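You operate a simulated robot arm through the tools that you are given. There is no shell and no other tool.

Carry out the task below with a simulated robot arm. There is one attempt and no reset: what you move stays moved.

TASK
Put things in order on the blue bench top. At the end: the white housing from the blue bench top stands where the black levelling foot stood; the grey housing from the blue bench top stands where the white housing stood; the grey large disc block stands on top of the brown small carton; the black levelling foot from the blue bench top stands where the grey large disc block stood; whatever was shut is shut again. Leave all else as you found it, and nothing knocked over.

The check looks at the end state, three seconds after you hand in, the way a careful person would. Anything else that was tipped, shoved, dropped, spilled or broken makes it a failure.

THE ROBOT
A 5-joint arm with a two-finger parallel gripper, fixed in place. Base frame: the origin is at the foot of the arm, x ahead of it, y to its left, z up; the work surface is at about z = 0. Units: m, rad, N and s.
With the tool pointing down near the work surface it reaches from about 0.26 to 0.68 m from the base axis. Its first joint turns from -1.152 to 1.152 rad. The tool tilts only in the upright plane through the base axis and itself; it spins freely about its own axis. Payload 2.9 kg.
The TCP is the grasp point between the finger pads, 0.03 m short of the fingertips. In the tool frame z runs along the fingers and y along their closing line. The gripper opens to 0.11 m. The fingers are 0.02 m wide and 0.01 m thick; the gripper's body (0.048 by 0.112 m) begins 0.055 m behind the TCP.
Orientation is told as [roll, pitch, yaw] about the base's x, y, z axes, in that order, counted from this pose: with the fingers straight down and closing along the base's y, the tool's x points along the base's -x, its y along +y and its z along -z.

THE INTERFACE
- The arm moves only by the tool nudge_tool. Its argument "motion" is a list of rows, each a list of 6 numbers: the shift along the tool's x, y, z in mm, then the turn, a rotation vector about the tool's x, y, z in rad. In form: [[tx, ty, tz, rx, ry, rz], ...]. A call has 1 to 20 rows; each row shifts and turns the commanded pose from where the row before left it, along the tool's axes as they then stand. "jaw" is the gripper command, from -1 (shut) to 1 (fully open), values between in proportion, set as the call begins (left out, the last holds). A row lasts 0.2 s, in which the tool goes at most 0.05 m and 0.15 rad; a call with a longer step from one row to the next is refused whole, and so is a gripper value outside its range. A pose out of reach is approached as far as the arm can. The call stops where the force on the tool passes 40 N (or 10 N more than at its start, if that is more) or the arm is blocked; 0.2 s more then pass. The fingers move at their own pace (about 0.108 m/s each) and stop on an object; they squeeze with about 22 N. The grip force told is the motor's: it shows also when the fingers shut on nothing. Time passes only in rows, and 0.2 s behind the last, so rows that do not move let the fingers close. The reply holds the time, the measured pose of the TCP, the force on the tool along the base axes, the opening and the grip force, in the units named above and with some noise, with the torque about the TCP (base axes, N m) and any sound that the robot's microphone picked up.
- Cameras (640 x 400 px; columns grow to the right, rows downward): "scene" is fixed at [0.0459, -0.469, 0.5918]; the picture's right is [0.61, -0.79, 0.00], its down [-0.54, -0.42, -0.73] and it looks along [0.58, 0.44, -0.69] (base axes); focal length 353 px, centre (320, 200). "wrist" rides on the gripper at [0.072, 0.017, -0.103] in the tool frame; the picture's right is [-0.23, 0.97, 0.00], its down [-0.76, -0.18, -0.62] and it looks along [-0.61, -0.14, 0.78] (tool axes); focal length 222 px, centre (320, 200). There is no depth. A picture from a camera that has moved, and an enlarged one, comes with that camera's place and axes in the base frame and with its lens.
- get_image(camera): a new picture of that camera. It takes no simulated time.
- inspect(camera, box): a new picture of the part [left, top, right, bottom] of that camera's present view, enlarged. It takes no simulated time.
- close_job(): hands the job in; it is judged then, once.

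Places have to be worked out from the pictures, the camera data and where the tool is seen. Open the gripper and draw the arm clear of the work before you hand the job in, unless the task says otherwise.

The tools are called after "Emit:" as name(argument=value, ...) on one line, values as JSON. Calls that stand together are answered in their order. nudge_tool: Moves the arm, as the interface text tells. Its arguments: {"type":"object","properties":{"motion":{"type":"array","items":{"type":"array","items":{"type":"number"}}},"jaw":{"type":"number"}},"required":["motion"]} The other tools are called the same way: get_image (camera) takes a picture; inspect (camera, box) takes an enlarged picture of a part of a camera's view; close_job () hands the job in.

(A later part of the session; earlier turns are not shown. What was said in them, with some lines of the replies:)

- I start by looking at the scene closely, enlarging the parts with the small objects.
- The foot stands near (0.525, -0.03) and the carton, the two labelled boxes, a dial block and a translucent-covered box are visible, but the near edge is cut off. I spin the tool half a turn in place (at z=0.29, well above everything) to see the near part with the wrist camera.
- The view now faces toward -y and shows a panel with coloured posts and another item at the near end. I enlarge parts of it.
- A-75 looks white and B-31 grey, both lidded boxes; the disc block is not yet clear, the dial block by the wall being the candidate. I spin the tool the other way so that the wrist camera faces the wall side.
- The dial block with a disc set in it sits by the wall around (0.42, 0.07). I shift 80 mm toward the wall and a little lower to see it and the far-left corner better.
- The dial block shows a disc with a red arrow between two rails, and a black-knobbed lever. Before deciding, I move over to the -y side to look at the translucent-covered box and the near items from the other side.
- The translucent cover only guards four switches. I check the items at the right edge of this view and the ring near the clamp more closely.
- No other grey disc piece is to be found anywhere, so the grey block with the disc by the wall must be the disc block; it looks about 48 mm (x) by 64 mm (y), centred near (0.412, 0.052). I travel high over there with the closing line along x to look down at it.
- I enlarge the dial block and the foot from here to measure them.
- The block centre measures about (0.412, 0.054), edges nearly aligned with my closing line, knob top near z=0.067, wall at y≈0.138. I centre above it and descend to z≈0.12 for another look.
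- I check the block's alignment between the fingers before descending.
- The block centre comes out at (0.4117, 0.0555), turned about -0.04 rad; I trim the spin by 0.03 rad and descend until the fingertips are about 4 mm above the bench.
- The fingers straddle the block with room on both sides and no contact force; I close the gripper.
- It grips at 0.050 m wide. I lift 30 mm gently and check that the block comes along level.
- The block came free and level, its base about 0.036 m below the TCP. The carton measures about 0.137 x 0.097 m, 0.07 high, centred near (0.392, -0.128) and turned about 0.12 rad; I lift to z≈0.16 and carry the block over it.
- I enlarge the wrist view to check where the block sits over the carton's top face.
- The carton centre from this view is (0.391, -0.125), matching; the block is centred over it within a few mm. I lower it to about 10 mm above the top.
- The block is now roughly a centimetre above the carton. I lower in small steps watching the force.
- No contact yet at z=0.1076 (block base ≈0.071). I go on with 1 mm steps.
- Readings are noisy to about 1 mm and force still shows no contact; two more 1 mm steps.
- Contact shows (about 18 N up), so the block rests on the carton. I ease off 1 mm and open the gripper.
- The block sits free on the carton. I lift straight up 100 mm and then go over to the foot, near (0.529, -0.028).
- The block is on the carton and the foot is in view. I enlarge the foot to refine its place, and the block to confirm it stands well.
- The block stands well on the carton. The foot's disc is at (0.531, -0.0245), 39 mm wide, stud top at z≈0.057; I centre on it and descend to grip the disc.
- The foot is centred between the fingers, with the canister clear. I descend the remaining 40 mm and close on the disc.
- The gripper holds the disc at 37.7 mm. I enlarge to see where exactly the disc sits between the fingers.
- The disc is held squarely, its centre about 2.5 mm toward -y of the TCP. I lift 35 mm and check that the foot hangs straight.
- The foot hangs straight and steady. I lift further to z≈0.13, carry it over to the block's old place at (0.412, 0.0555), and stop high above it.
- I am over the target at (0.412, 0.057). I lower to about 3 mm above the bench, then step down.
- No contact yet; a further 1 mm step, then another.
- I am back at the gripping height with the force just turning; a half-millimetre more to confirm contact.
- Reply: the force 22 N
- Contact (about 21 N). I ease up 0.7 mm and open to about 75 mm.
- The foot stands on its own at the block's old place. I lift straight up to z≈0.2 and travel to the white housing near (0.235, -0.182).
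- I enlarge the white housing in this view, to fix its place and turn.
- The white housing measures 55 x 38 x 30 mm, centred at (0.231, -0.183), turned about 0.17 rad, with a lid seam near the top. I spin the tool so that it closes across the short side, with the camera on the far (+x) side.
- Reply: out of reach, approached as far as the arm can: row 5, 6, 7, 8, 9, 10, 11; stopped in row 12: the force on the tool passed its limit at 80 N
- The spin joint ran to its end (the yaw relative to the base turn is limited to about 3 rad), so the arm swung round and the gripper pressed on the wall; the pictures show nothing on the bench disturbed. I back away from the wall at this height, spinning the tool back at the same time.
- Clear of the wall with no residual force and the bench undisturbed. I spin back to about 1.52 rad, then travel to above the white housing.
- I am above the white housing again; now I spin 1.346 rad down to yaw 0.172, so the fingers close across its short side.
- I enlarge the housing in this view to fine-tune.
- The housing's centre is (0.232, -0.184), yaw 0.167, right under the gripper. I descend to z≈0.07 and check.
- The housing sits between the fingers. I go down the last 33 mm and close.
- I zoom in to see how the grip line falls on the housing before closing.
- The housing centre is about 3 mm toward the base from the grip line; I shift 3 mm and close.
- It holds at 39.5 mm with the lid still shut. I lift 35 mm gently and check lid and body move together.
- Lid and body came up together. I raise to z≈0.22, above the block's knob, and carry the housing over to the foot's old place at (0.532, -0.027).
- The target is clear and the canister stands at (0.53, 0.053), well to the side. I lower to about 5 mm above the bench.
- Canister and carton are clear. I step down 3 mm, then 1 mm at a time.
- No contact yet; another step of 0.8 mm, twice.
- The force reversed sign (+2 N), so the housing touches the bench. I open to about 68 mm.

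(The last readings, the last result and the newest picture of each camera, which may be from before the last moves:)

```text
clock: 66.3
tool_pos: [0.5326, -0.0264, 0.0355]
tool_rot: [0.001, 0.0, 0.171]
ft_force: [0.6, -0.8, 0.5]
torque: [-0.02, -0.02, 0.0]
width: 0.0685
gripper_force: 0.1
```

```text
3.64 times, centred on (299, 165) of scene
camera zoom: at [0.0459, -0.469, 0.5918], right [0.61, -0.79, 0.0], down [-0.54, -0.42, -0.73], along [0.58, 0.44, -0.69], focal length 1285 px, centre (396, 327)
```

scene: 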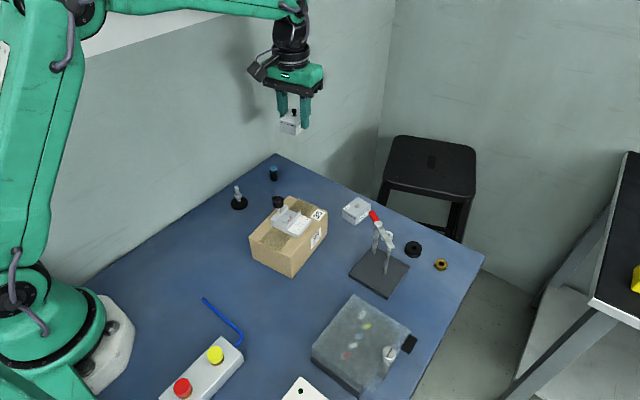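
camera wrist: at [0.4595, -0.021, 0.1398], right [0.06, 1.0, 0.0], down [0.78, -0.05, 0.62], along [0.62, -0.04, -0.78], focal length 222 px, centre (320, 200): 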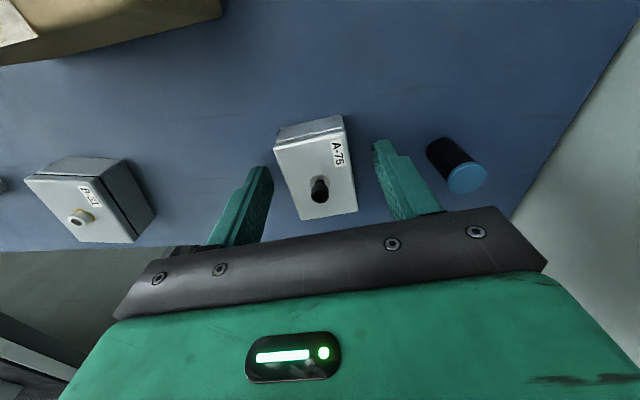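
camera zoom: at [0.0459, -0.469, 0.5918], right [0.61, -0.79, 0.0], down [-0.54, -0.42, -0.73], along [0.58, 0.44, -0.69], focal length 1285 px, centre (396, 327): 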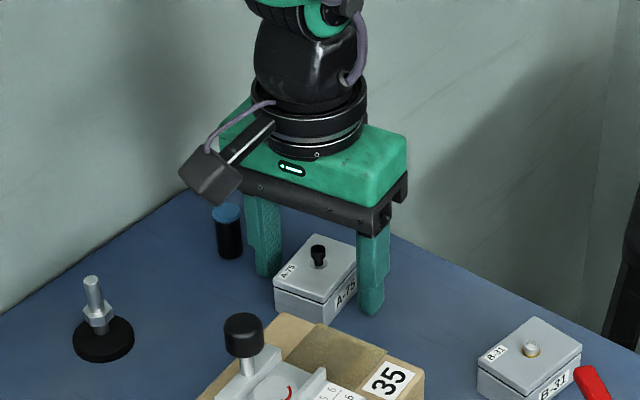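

The white housing stands at (0.5325, -0.0265) with its lid shut. I lift straight up to z≈0.2 and move over the grey housing near (0.554, -0.187), trimming the spin.

Emit:
nudge_tool(motion=[[0, 0, -15, 0, 0, 0], [0, 0, -30, 0, 0, 0], [0, 0, -40, 0, 0, 0], [0, 0, -40, 0, 0, 0], [0, 0, -40, 0, 0, 0], [1.2, -32.4, 0, 0, 0, 0], [1.2, -32.4, 0, 0, 0, 0], [1.2, -32.4, 0, 0, 0, 0], [1.2, -32.4, 0, 0, 0, 0], [1.2, -32.4, 0, 0, 0, 0], [0, 0, 0, 0, 0, 0.11], [0, 0, 0, 0, 0, 0.11], [0, 0, 0, 0, 0, 0]])

Emit:
get_image(camera="wrist")

Emit:
get_image(camera="scene")

```text
clock: 69.1
tool_pos: [0.5548, -0.1883, 0.1998]
tool_rot: [0.001, 0.0, -0.052]
ft_force: [-0.1, 0.1, -0.2]
torque: [0.02, 0.0, 0.0]
width: 0.0689
gripper_force: 0.1
```

```text
taken
camera wrist: at [0.4847, -0.1655, 0.3036], right [0.28, 0.96, 0.0], down [0.75, -0.22, 0.62], along [0.6, -0.17, -0.78], focal length 222 px, centre (320, 200)
```

wrist: 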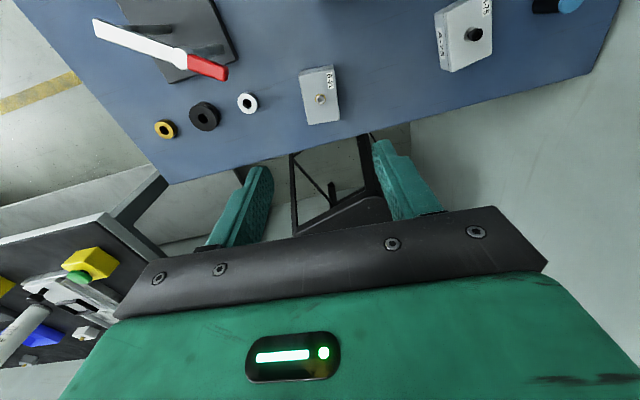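

```text
taken
```

scene: 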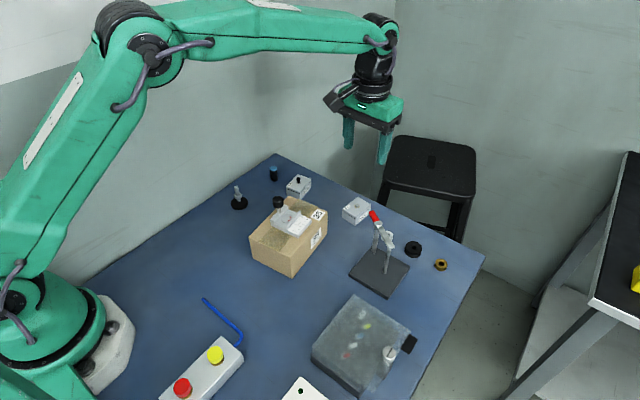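

I enlarge the grey housing and the clamp handle next to it.

Emit:
inspect(camera="wrist", box=[270, 45, 370, 145])

Emit:
inspect(camera="wrist", box=[80, 0, 340, 150])

Emit:
inspect(camera="scene", box=[225, 150, 385, 270])

```text
4.00 times, centred on (320, 95) of wrist
camera zoom: at [0.4847, -0.1655, 0.3036], right [0.28, 0.96, 0.0], down [0.75, -0.22, 0.62], along [0.6, -0.17, -0.78], focal length 888 px, centre (320, 620)
```

zoom: 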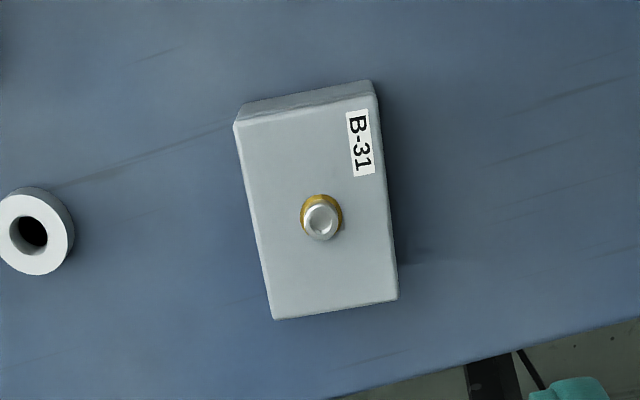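

```text
2.46 times, centred on (210, 75) of wrist
camera zoom: at [0.4847, -0.1655, 0.3036], right [0.28, 0.96, 0.0], down [0.75, -0.22, 0.62], along [0.6, -0.17, -0.78], focal length 547 px, centre (591, 508)
```

zoom: 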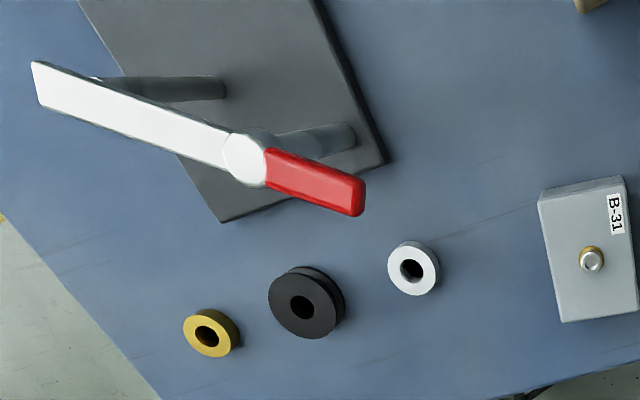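

```text
3.33 times, centred on (305, 210) of scene
camera zoom: at [0.0459, -0.469, 0.5918], right [0.61, -0.79, 0.0], down [-0.54, -0.42, -0.73], along [0.58, 0.44, -0.69], focal length 1178 px, centre (370, 167)
```

zoom: 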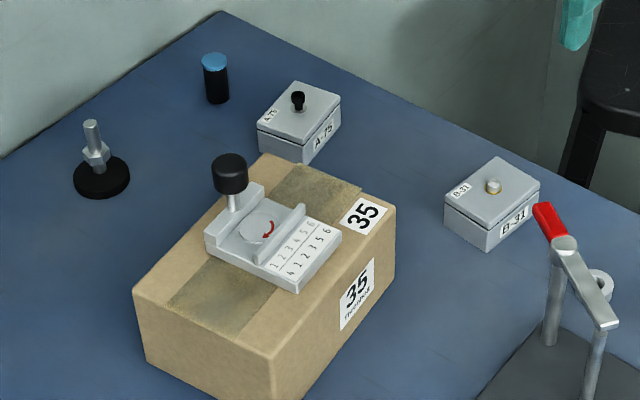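

The grey housing is centred near (0.5515, -0.185), turned -0.11 rad; the clamp's red handle ends near (0.494, -0.245, 0.105), about 27 mm clear of where the gripper body will be. I shift 5 mm, trim the spin, and descend to z≈0.07.

Emit:
nudge_tool(motion=[[5, 0, 0, 0, 0, 0.06], [0, 0, 35, 0, 0, 0], [0, 0, 35, 0, 0, 0], [0, 0, 35, 0, 0, 0], [0, 0, 25, 0, 0, 0], [0, 0, 0, 0, 0, 0]])

Emit:
get_image(camera="wrist")

Emit:
inspect(camera="wrist", box=[240, 70, 400, 220])

Emit:
inspect(camera="scene", box=[300, 120, 440, 280])

```text
clock: 70.5
tool_pos: [0.5502, -0.186, 0.0715]
tool_rot: [-0.001, 0.0, -0.108]
ft_force: [0.0, 0.6, 0.2]
torque: [0.03, 0.0, 0.01]
width: 0.0686
gripper_force: 0.2
```

```text
taken
camera wrist: at [0.4808, -0.1605, 0.1743], right [0.33, 0.94, 0.0], down [0.74, -0.26, 0.62], along [0.59, -0.21, -0.78], focal length 222 px, centre (320, 200)
```

wrist: 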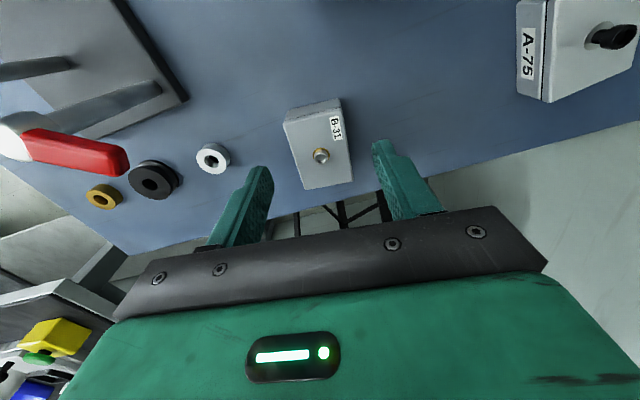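

```text
2.67 times, centred on (320, 145) of wrist
camera zoom: at [0.4808, -0.1605, 0.1743], right [0.33, 0.94, 0.0], down [0.74, -0.26, 0.62], along [0.59, -0.21, -0.78], focal length 592 px, centre (320, 347)
```

zoom: 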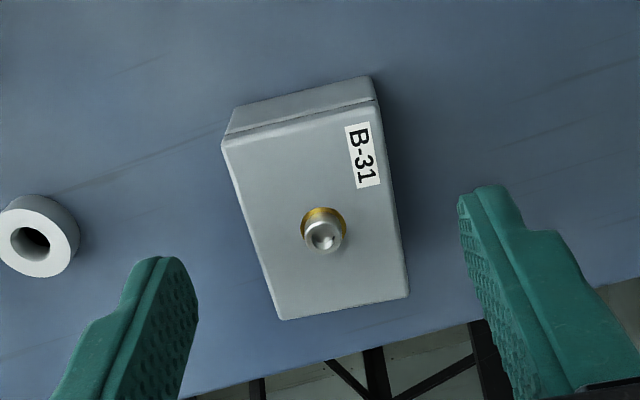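

```text
2.50 times, centred on (370, 200) of scene
camera zoom: at [0.0459, -0.469, 0.5918], right [0.61, -0.79, 0.0], down [-0.54, -0.42, -0.73], along [0.58, 0.44, -0.69], focal length 883 px, centre (195, 200)
```

zoom: 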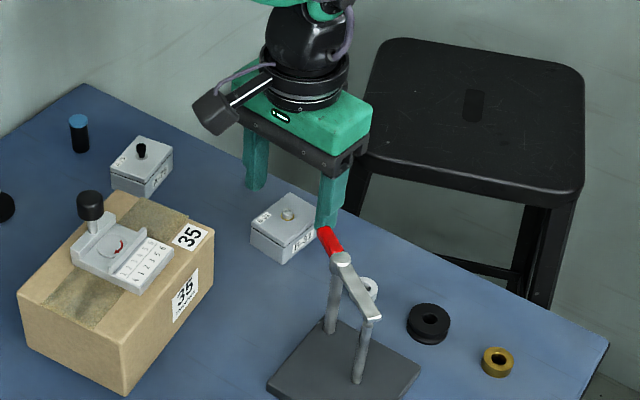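

The grey housing is centred between the fingers (0.5505, -0.184), with the white ring and the handle clear. I descend 35 mm and close.

Emit:
nudge_tool(motion=[[0, 0, 18, 0, 0, 0], [0, 0, 11, 0, 0, 0], [0, 0, 6, 0, 0, 0], [0, 0, 0, 0, 0, 0]])

Emit:
nudge_tool(motion=[[0, 0, 0, 0, 0, 0], [0, 0, 0, 0, 0, 0], [0, 0, 0, 0, 0, 0], [0, 0, 0, 0, 0, 0]], jaw=-1)

Emit:
inspect(camera="wrist", box=[240, 90, 400, 240])

Emit:
inspect(camera="scene", box=[300, 120, 440, 280])

```text
clock: 71.5
tool_pos: [0.5502, -0.1855, 0.0353]
tool_rot: [0.002, 0.0, -0.109]
ft_force: [0.3, -0.2, -0.5]
torque: [-0.01, 0.01, 0.01]
width: 0.0687
gripper_force: 0.1
```

```text
clock: 72.5
tool_pos: [0.5499, -0.1859, 0.0367]
tool_rot: [0.001, 0.0, -0.107]
ft_force: [0.3, -0.2, 0.2]
torque: [-0.03, -0.02, 0.01]
width: 0.039
gripper_force: 21.8
```

```text
2.67 times, centred on (320, 165) of wrist
camera zoom: at [0.4804, -0.1607, 0.1399], right [0.33, 0.94, 0.0], down [0.74, -0.26, 0.62], along [0.59, -0.21, -0.78], focal length 592 px, centre (320, 293)
```

zoom: 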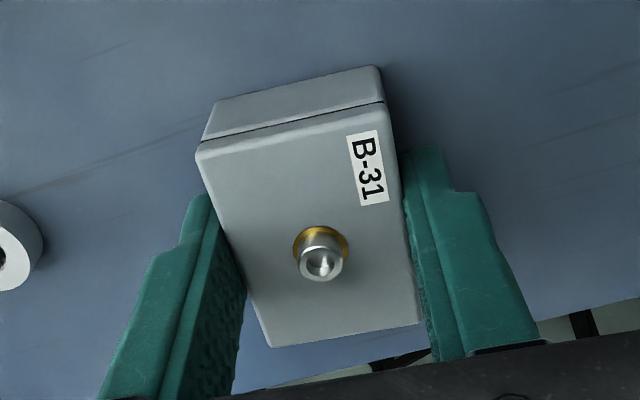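

```text
2.50 times, centred on (370, 200) of scene
camera zoom: at [0.0459, -0.469, 0.5918], right [0.61, -0.79, 0.0], down [-0.54, -0.42, -0.73], along [0.58, 0.44, -0.69], focal length 883 px, centre (195, 200)
```

zoom: 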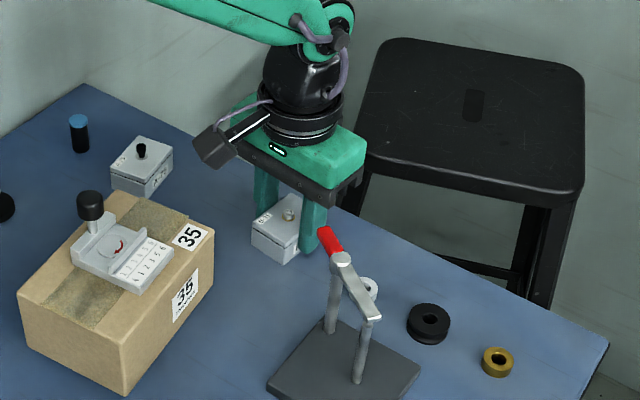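

It holds at 39 mm, lid shut, gripped exactly as the white one was. I lift gently, then up to z≈0.22.

Emit:
nudge_tool(motion=[[0, 0, -5, 0, 0, 0], [0, 0, -10, 0, 0, 0], [0, 0, -20, 0, 0, 0], [0, 0, 0, 0, 0, 0]])

Emit:
inspect(camera="scene", box=[300, 120, 440, 280])

Emit:
nudge_tool(motion=[[0, 0, -30, 0, 0, 0], [0, 0, -40, 0, 0, 0], [0, 0, -40, 0, 0, 0], [0, 0, -40, 0, 0, 0], [0, 0, 0, 0, 0, 0]])

Emit:
get_image(camera="wrist")

```text
clock: 73.5
tool_pos: [0.5506, -0.1871, 0.0718]
tool_rot: [0.0, -0.001, -0.107]
ft_force: [0.2, -0.4, -1.3]
torque: [-0.02, -0.02, 0.02]
width: 0.0393
gripper_force: 22.1
```

```text
2.50 times, centred on (370, 200) of scene
camera zoom: at [0.0459, -0.469, 0.5918], right [0.61, -0.79, 0.0], down [-0.54, -0.42, -0.73], along [0.58, 0.44, -0.69], focal length 883 px, centre (195, 200)
```

zoom: 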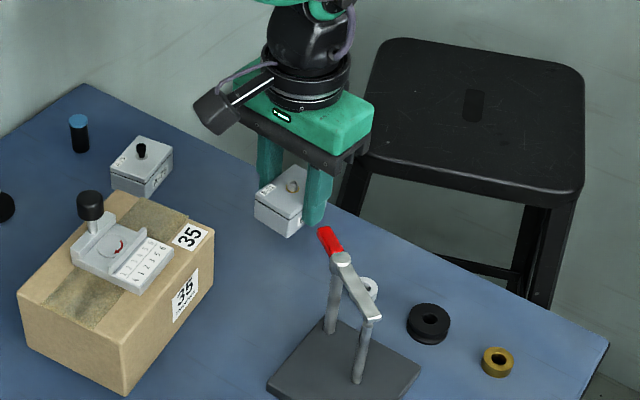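

```text
clock: 74.7
tool_pos: [0.5501, -0.1875, 0.2222]
tool_rot: [0.0, 0.001, -0.109]
ft_force: [-0.4, -0.4, -0.7]
torque: [0.01, -0.01, 0.01]
width: 0.0387
gripper_force: 21.9
```

```text
taken
camera wrist: at [0.4811, -0.1619, 0.3271], right [0.33, 0.94, 0.0], down [0.74, -0.26, 0.62], along [0.59, -0.21, -0.78], focal length 222 px, centre (320, 200)
```

wrist: 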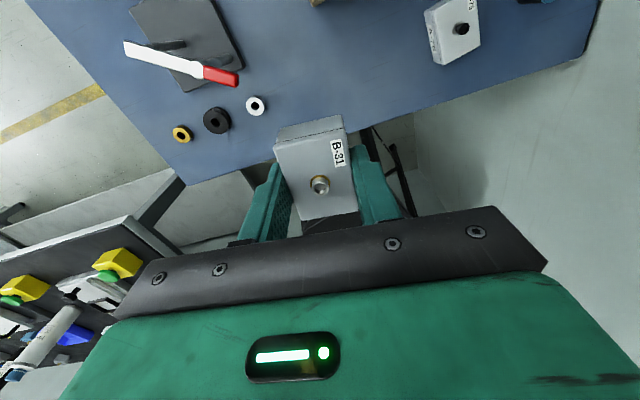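

The grey housing is lifted intact. I carry it at z≈0.22 to above the white housing's old place at (0.230, -0.1855) and turn it to the same heading (0.172).

Emit:
nudge_tool(motion=[[20, -2.1, 0, 0, 0, 0], [36, -3.7, 0, 0, 0, 0], [36, -3.7, 0, 0, 0, 0], [36, -3.7, 0, 0, 0, 0], [36, -3.7, 0, 0, 0, 0], [36, -3.7, 0, 0, 0, 0], [36, -3.7, 0, 0, 0, 0], [36, -3.7, 0, 0, 0, 0], [30, -3.1, 0, 0, 0, 0], [16.6, -1.9, 0, 0, 0, 0], [0, 0, 0, 0, 0, -0.14], [0, 0, 0, 0, 0, -0.14], [0, 0, 0, 0, 0, 0]])

Emit:
get_image(camera="wrist")

Emit:
get_image(camera="scene")

```text
clock: 77.5
tool_pos: [0.23, -0.1844, 0.2212]
tool_rot: [0.001, 0.001, 0.172]
ft_force: [-0.1, 0.9, -0.6]
torque: [-0.04, -0.02, 0.02]
width: 0.0389
gripper_force: 21.8
```

```text
taken
camera wrist: at [0.1564, -0.1797, 0.3248], right [0.06, 1.0, 0.0], down [0.78, -0.04, 0.62], along [0.62, -0.04, -0.78], focal length 222 px, centre (320, 200)
```

wrist: 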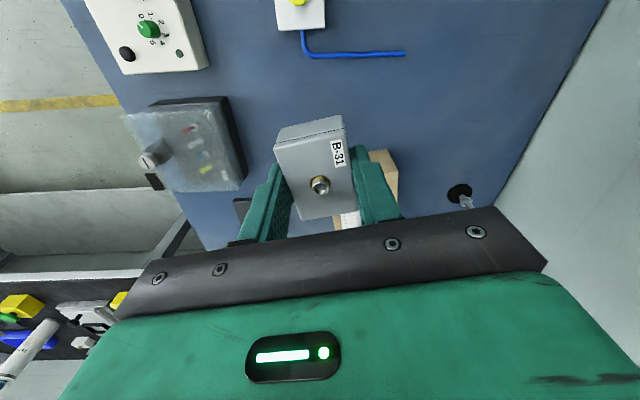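

```text
taken
```

scene: 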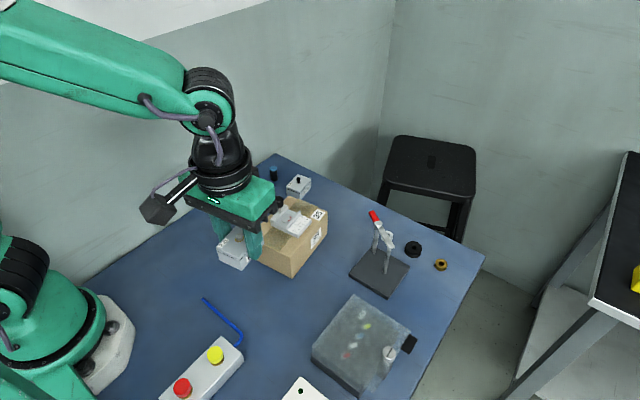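

Right over the place with the heading matched. I lower to about 5 mm above the bench.

Emit:
nudge_tool(motion=[[0, 0.5, 35, 0, 0, 0], [0, 0, 40, 0, 0, 0], [0, 0, 40, 0, 0, 0], [0, 0, 35, 0, 0, 0], [0, 0, 20, 0, 0, 0], [0, 0, 9, 0, 0, 0], [0, 0, 0, 0, 0, 0]])

Emit:
get_image(camera="wrist")

Emit:
inspect(camera="scene", box=[200, 220, 320, 350])

```text
clock: 79.1
tool_pos: [0.2279, -0.1862, 0.0427]
tool_rot: [0.0, 0.002, 0.169]
ft_force: [0.0, -0.2, 0.4]
torque: [0.02, 0.01, -0.01]
width: 0.0391
gripper_force: 21.7
```

```text
taken
camera wrist: at [0.1553, -0.1805, 0.1461], right [0.06, 1.0, 0.0], down [0.78, -0.05, 0.62], along [0.62, -0.04, -0.78], focal length 222 px, centre (320, 200)
```

wrist: 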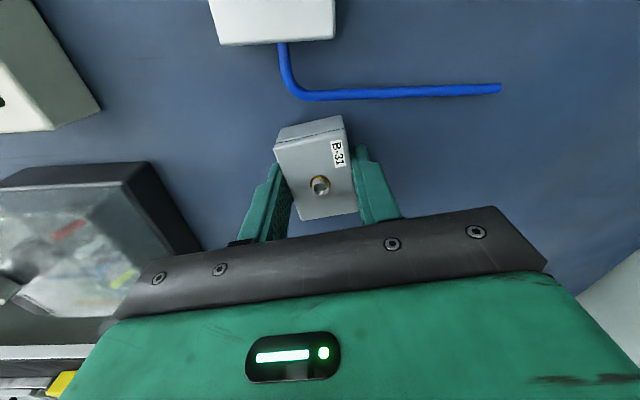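

```text
3.08 times, centred on (260, 285) of scene
camera zoom: at [0.0459, -0.469, 0.5918], right [0.61, -0.79, 0.0], down [-0.54, -0.42, -0.73], along [0.58, 0.44, -0.69], focal length 1087 px, centre (505, -62)
```

zoom: 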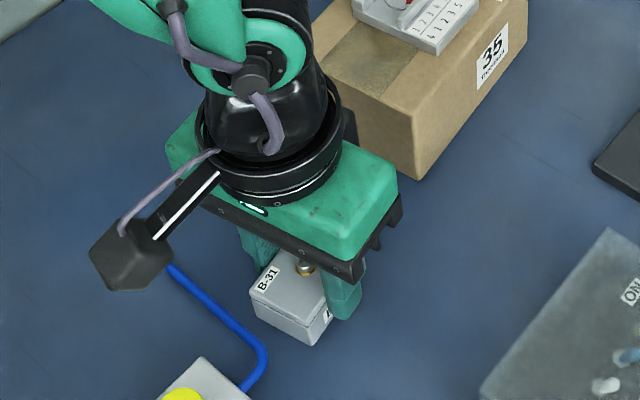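

The place matches the old footprint to about 1-2 mm; I nudge 1.5 mm outward and step down.

Emit:
nudge_tool(motion=[[-1.5, 0, 2, 0, 0, 0], [0, 0, 1.5, 0, 0, 0], [0, 0, 0, 0, 0, 0], [0, 0, 0, 0, 0, 0]])

Emit:
nudge_tool(motion=[[0, 0, 1, 0, 0, 0], [0, 0, 0, 0, 0, 0], [0, 0, 0, 0, 0, 0]])

Emit:
nudge_tool(motion=[[0, 0, 0.8, 0, 0, 0], [0, 0, 0, 0, 0, 0], [0, 0, 0, 0, 0, 0]])

```text
clock: 80.1
tool_pos: [0.2302, -0.1845, 0.0373]
tool_rot: [0.0, 0.0, 0.17]
ft_force: [-0.1, -0.1, -0.4]
torque: [0.03, -0.03, -0.03]
width: 0.039
gripper_force: 22.1
```

```text
clock: 80.9
tool_pos: [0.2321, -0.1849, 0.0382]
tool_rot: [-0.001, 0.002, 0.171]
ft_force: [0.2, -0.4, 0.3]
torque: [0.0, 0.0, 0.0]
width: 0.0391
gripper_force: 22.0
```

```text
clock: 81.7
tool_pos: [0.2303, -0.1842, 0.0367]
tool_rot: [0.0, 0.001, 0.172]
ft_force: [-0.3, 0.0, -0.9]
torque: [0.02, 0.04, -0.02]
width: 0.0391
gripper_force: 22.4
```

No contact yet; further 0.7 mm steps.

Emit:
nudge_tool(motion=[[0, 0, 0.7, 0, 0, 0], [0, 0, 0, 0, 0, 0], [0, 0, 0, 0, 0, 0]])

```text
clock: 82.5
tool_pos: [0.2306, -0.1856, 0.036]
tool_rot: [0.0, -0.001, 0.172]
ft_force: [-1.2, 2.2, 10.5]
torque: [0.06, 0.08, 0.02]
width: 0.0389
gripper_force: 21.7
```

Contact (about 10 N). I ease up 0.3 mm and open the fingers to about 68 mm.

Emit:
nudge_tool(motion=[[0, 0, -0.3, 0, 0, 0], [0, 0, 0, 0, 0, 0]])

Emit:
nudge_tool(motion=[[0, 0, 0, 0, 0, 0], [0, 0, 0, 0, 0, 0], [0, 0, 0, 0, 0, 0]], jaw=0.25)

Emit:
inspect(camera="wrist", box=[240, 90, 400, 240])

Emit:
inspect(camera="scene", box=[200, 220, 320, 350])

```text
clock: 83.1
tool_pos: [0.2297, -0.1847, 0.0356]
tool_rot: [0.0, 0.0, 0.172]
ft_force: [0.1, 0.4, 1.2]
torque: [-0.01, -0.04, -0.02]
width: 0.0394
gripper_force: 21.5
```

```text
clock: 83.9
tool_pos: [0.2297, -0.1844, 0.037]
tool_rot: [-0.001, 0.001, 0.171]
ft_force: [0.8, 0.1, 0.6]
torque: [0.01, 0.03, 0.01]
width: 0.0687
gripper_force: 0.0
```

```text
2.67 times, centred on (320, 165) of wrist
camera zoom: at [0.1573, -0.1792, 0.1398], right [0.06, 1.0, 0.0], down [0.78, -0.05, 0.62], along [0.62, -0.04, -0.78], focal length 592 px, centre (320, 293)
```

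zoom: 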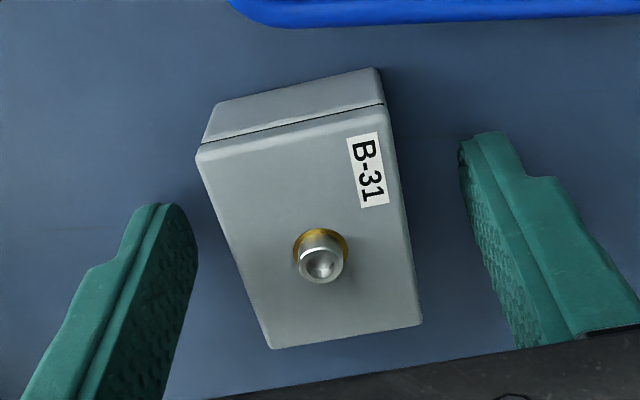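

```text
3.08 times, centred on (260, 285) of scene
camera zoom: at [0.0459, -0.469, 0.5918], right [0.61, -0.79, 0.0], down [-0.54, -0.42, -0.73], along [0.58, 0.44, -0.69], focal length 1087 px, centre (505, -62)
```

zoom: 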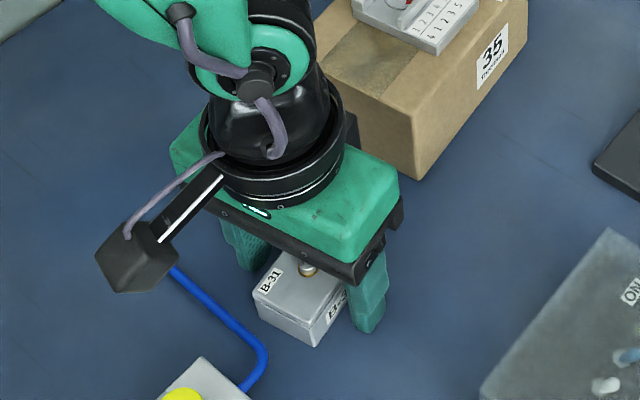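

The grey housing stands in the white one's old spot with the lid shut. I lift straight up and retreat to the starting area, high above the bench, to inspect everything.

Emit:
nudge_tool(motion=[[0, 0, -15, 0, 0, 0], [0, 0, -30, 0, 0, 0], [0, 0, -40, 0, 0, 0], [0, 0, -40, 0, 0, 0], [0, 0, -40, 0, 0, 0], [0, 0, -40, 0, 0, 0], [0, 0, -40, 0, 0, 0], [-33.5, -9.4, 0, 0, 0, 0], [-33.5, -9.4, 0, 0, 0, 0], [-33.5, -9.4, 0, 0, 0, 0], [-33.5, -9.4, 0, 0, 0, 0], [-33.5, -9.4, 0, 0, 0, 0], [0, 0, 0, 0, 0, 0]], jaw=1)

Emit:
get_image(camera="scene")

Emit:
get_image(camera="wrist")

```text
clock: 86.7
tool_pos: [0.4044, -0.2049, 0.2798]
tool_rot: [0.0, 0.0, 0.17]
ft_force: [0.2, -0.1, -0.1]
torque: [-0.01, -0.01, 0.01]
width: 0.1101
gripper_force: 0.1
```

```text
taken
```

scene: 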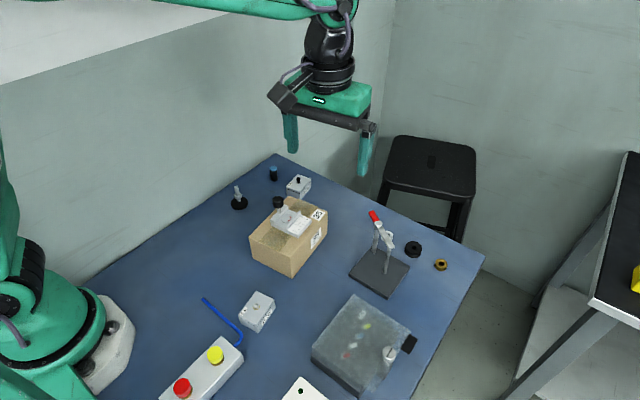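

```text
taken
camera wrist: at [0.3315, -0.1989, 0.3845], right [0.06, 1.0, 0.0], down [0.78, -0.05, 0.62], along [0.62, -0.04, -0.78], focal length 222 px, centre (320, 200)
```

wrist: 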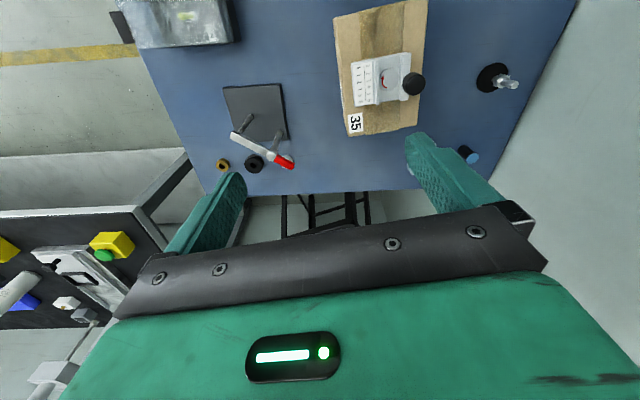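

I enlarge the views to compare with the starting pictures: the four moved pieces, the rings, the clamp and the cover.

Emit:
inspect(camera="scene", box=[200, 140, 360, 240])

Emit:
inspect(camera="scene", box=[330, 180, 490, 280])

Emit:
inspect(camera="scene", box=[150, 280, 310, 400])

Emit:
inspect(camera="scene", box=[270, 280, 430, 400])

```text
4.00 times, centred on (280, 190) of scene
camera zoom: at [0.046, -0.469, 0.5918], right [0.61, -0.79, 0.0], down [-0.54, -0.42, -0.73], along [0.58, 0.44, -0.69], focal length 1414 px, centre (480, 240)
```

zoom: 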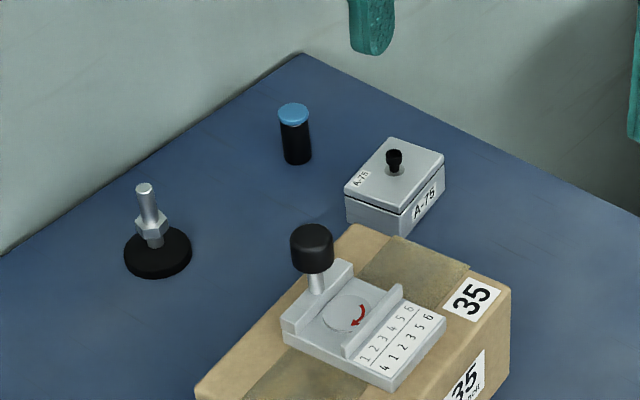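

```text
4.00 times, centred on (410, 230) of scene
camera zoom: at [0.046, -0.469, 0.5918], right [0.61, -0.79, 0.0], down [-0.54, -0.42, -0.73], along [0.58, 0.44, -0.69], focal length 1414 px, centre (-40, 80)
```

zoom: 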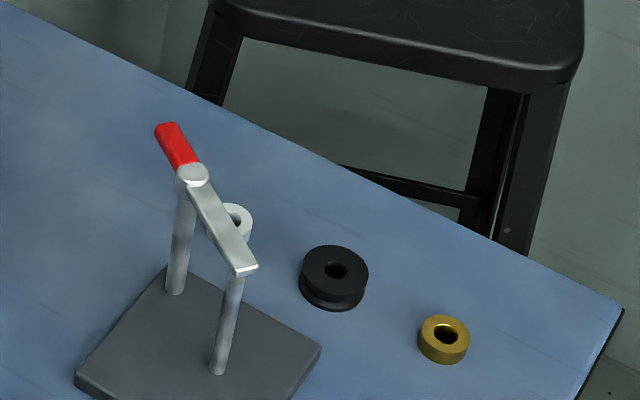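

```text
3.33 times, centred on (230, 340) of scene
camera zoom: at [0.046, -0.469, 0.5918], right [0.61, -0.79, 0.0], down [-0.54, -0.42, -0.73], along [0.58, 0.44, -0.69], focal length 1178 px, centre (620, -267)
```

zoom: 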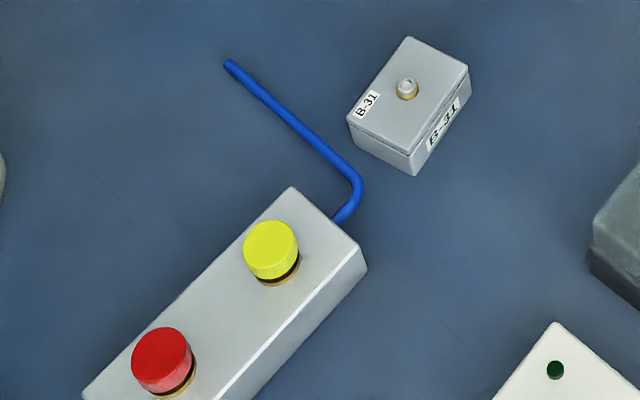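

```text
3.33 times, centred on (350, 340) of scene
camera zoom: at [0.046, -0.469, 0.5918], right [0.61, -0.79, 0.0], down [-0.54, -0.42, -0.73], along [0.58, 0.44, -0.69], focal length 1178 px, centre (220, -267)
```

zoom: 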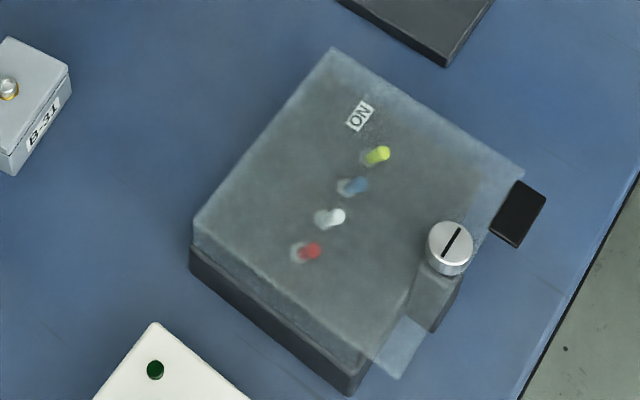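

All pieces stand where they should, both lids and the cover are shut, and the rings, clamp, canister, cable and panels match the starting pictures. The gripper is open and well clear, so I hand the job in.

Emit:
close_job()

```text
The job is handed in.
```

I finished all four moves and handed the job in. My closing pictures show every piece upright and within about 3 mm of its target spot.

- **Disc block:** I took the grey block with the set-in disc and black-knobbed lever, by the wall, to be the "grey large disc block". Nothing else grey and disc-like was on the bench. It stands near the centre of the carton's top.
- **Levelling foot:** it stands where the disc block stood.
- **White housing (A-75):** it stands where the foot stood, lid shut.
- **Grey housing (B-31):** it stands where the white housing stood, turned the same way, lid shut.

One thing went wrong on the way. While I was spinning the empty gripper above the white housing, the tool joint reached its limit. The arm swung round and pressed the gripper against the wall, stopping at 80 N. I backed off and carried on. The pictures show nothing on the bench moved, but that contact did happen.

The clamp, rings, canister, switch box, cable and translucent cover match the starting pictures. The gripper was open and about 0.28 m above the bench when I handed in.
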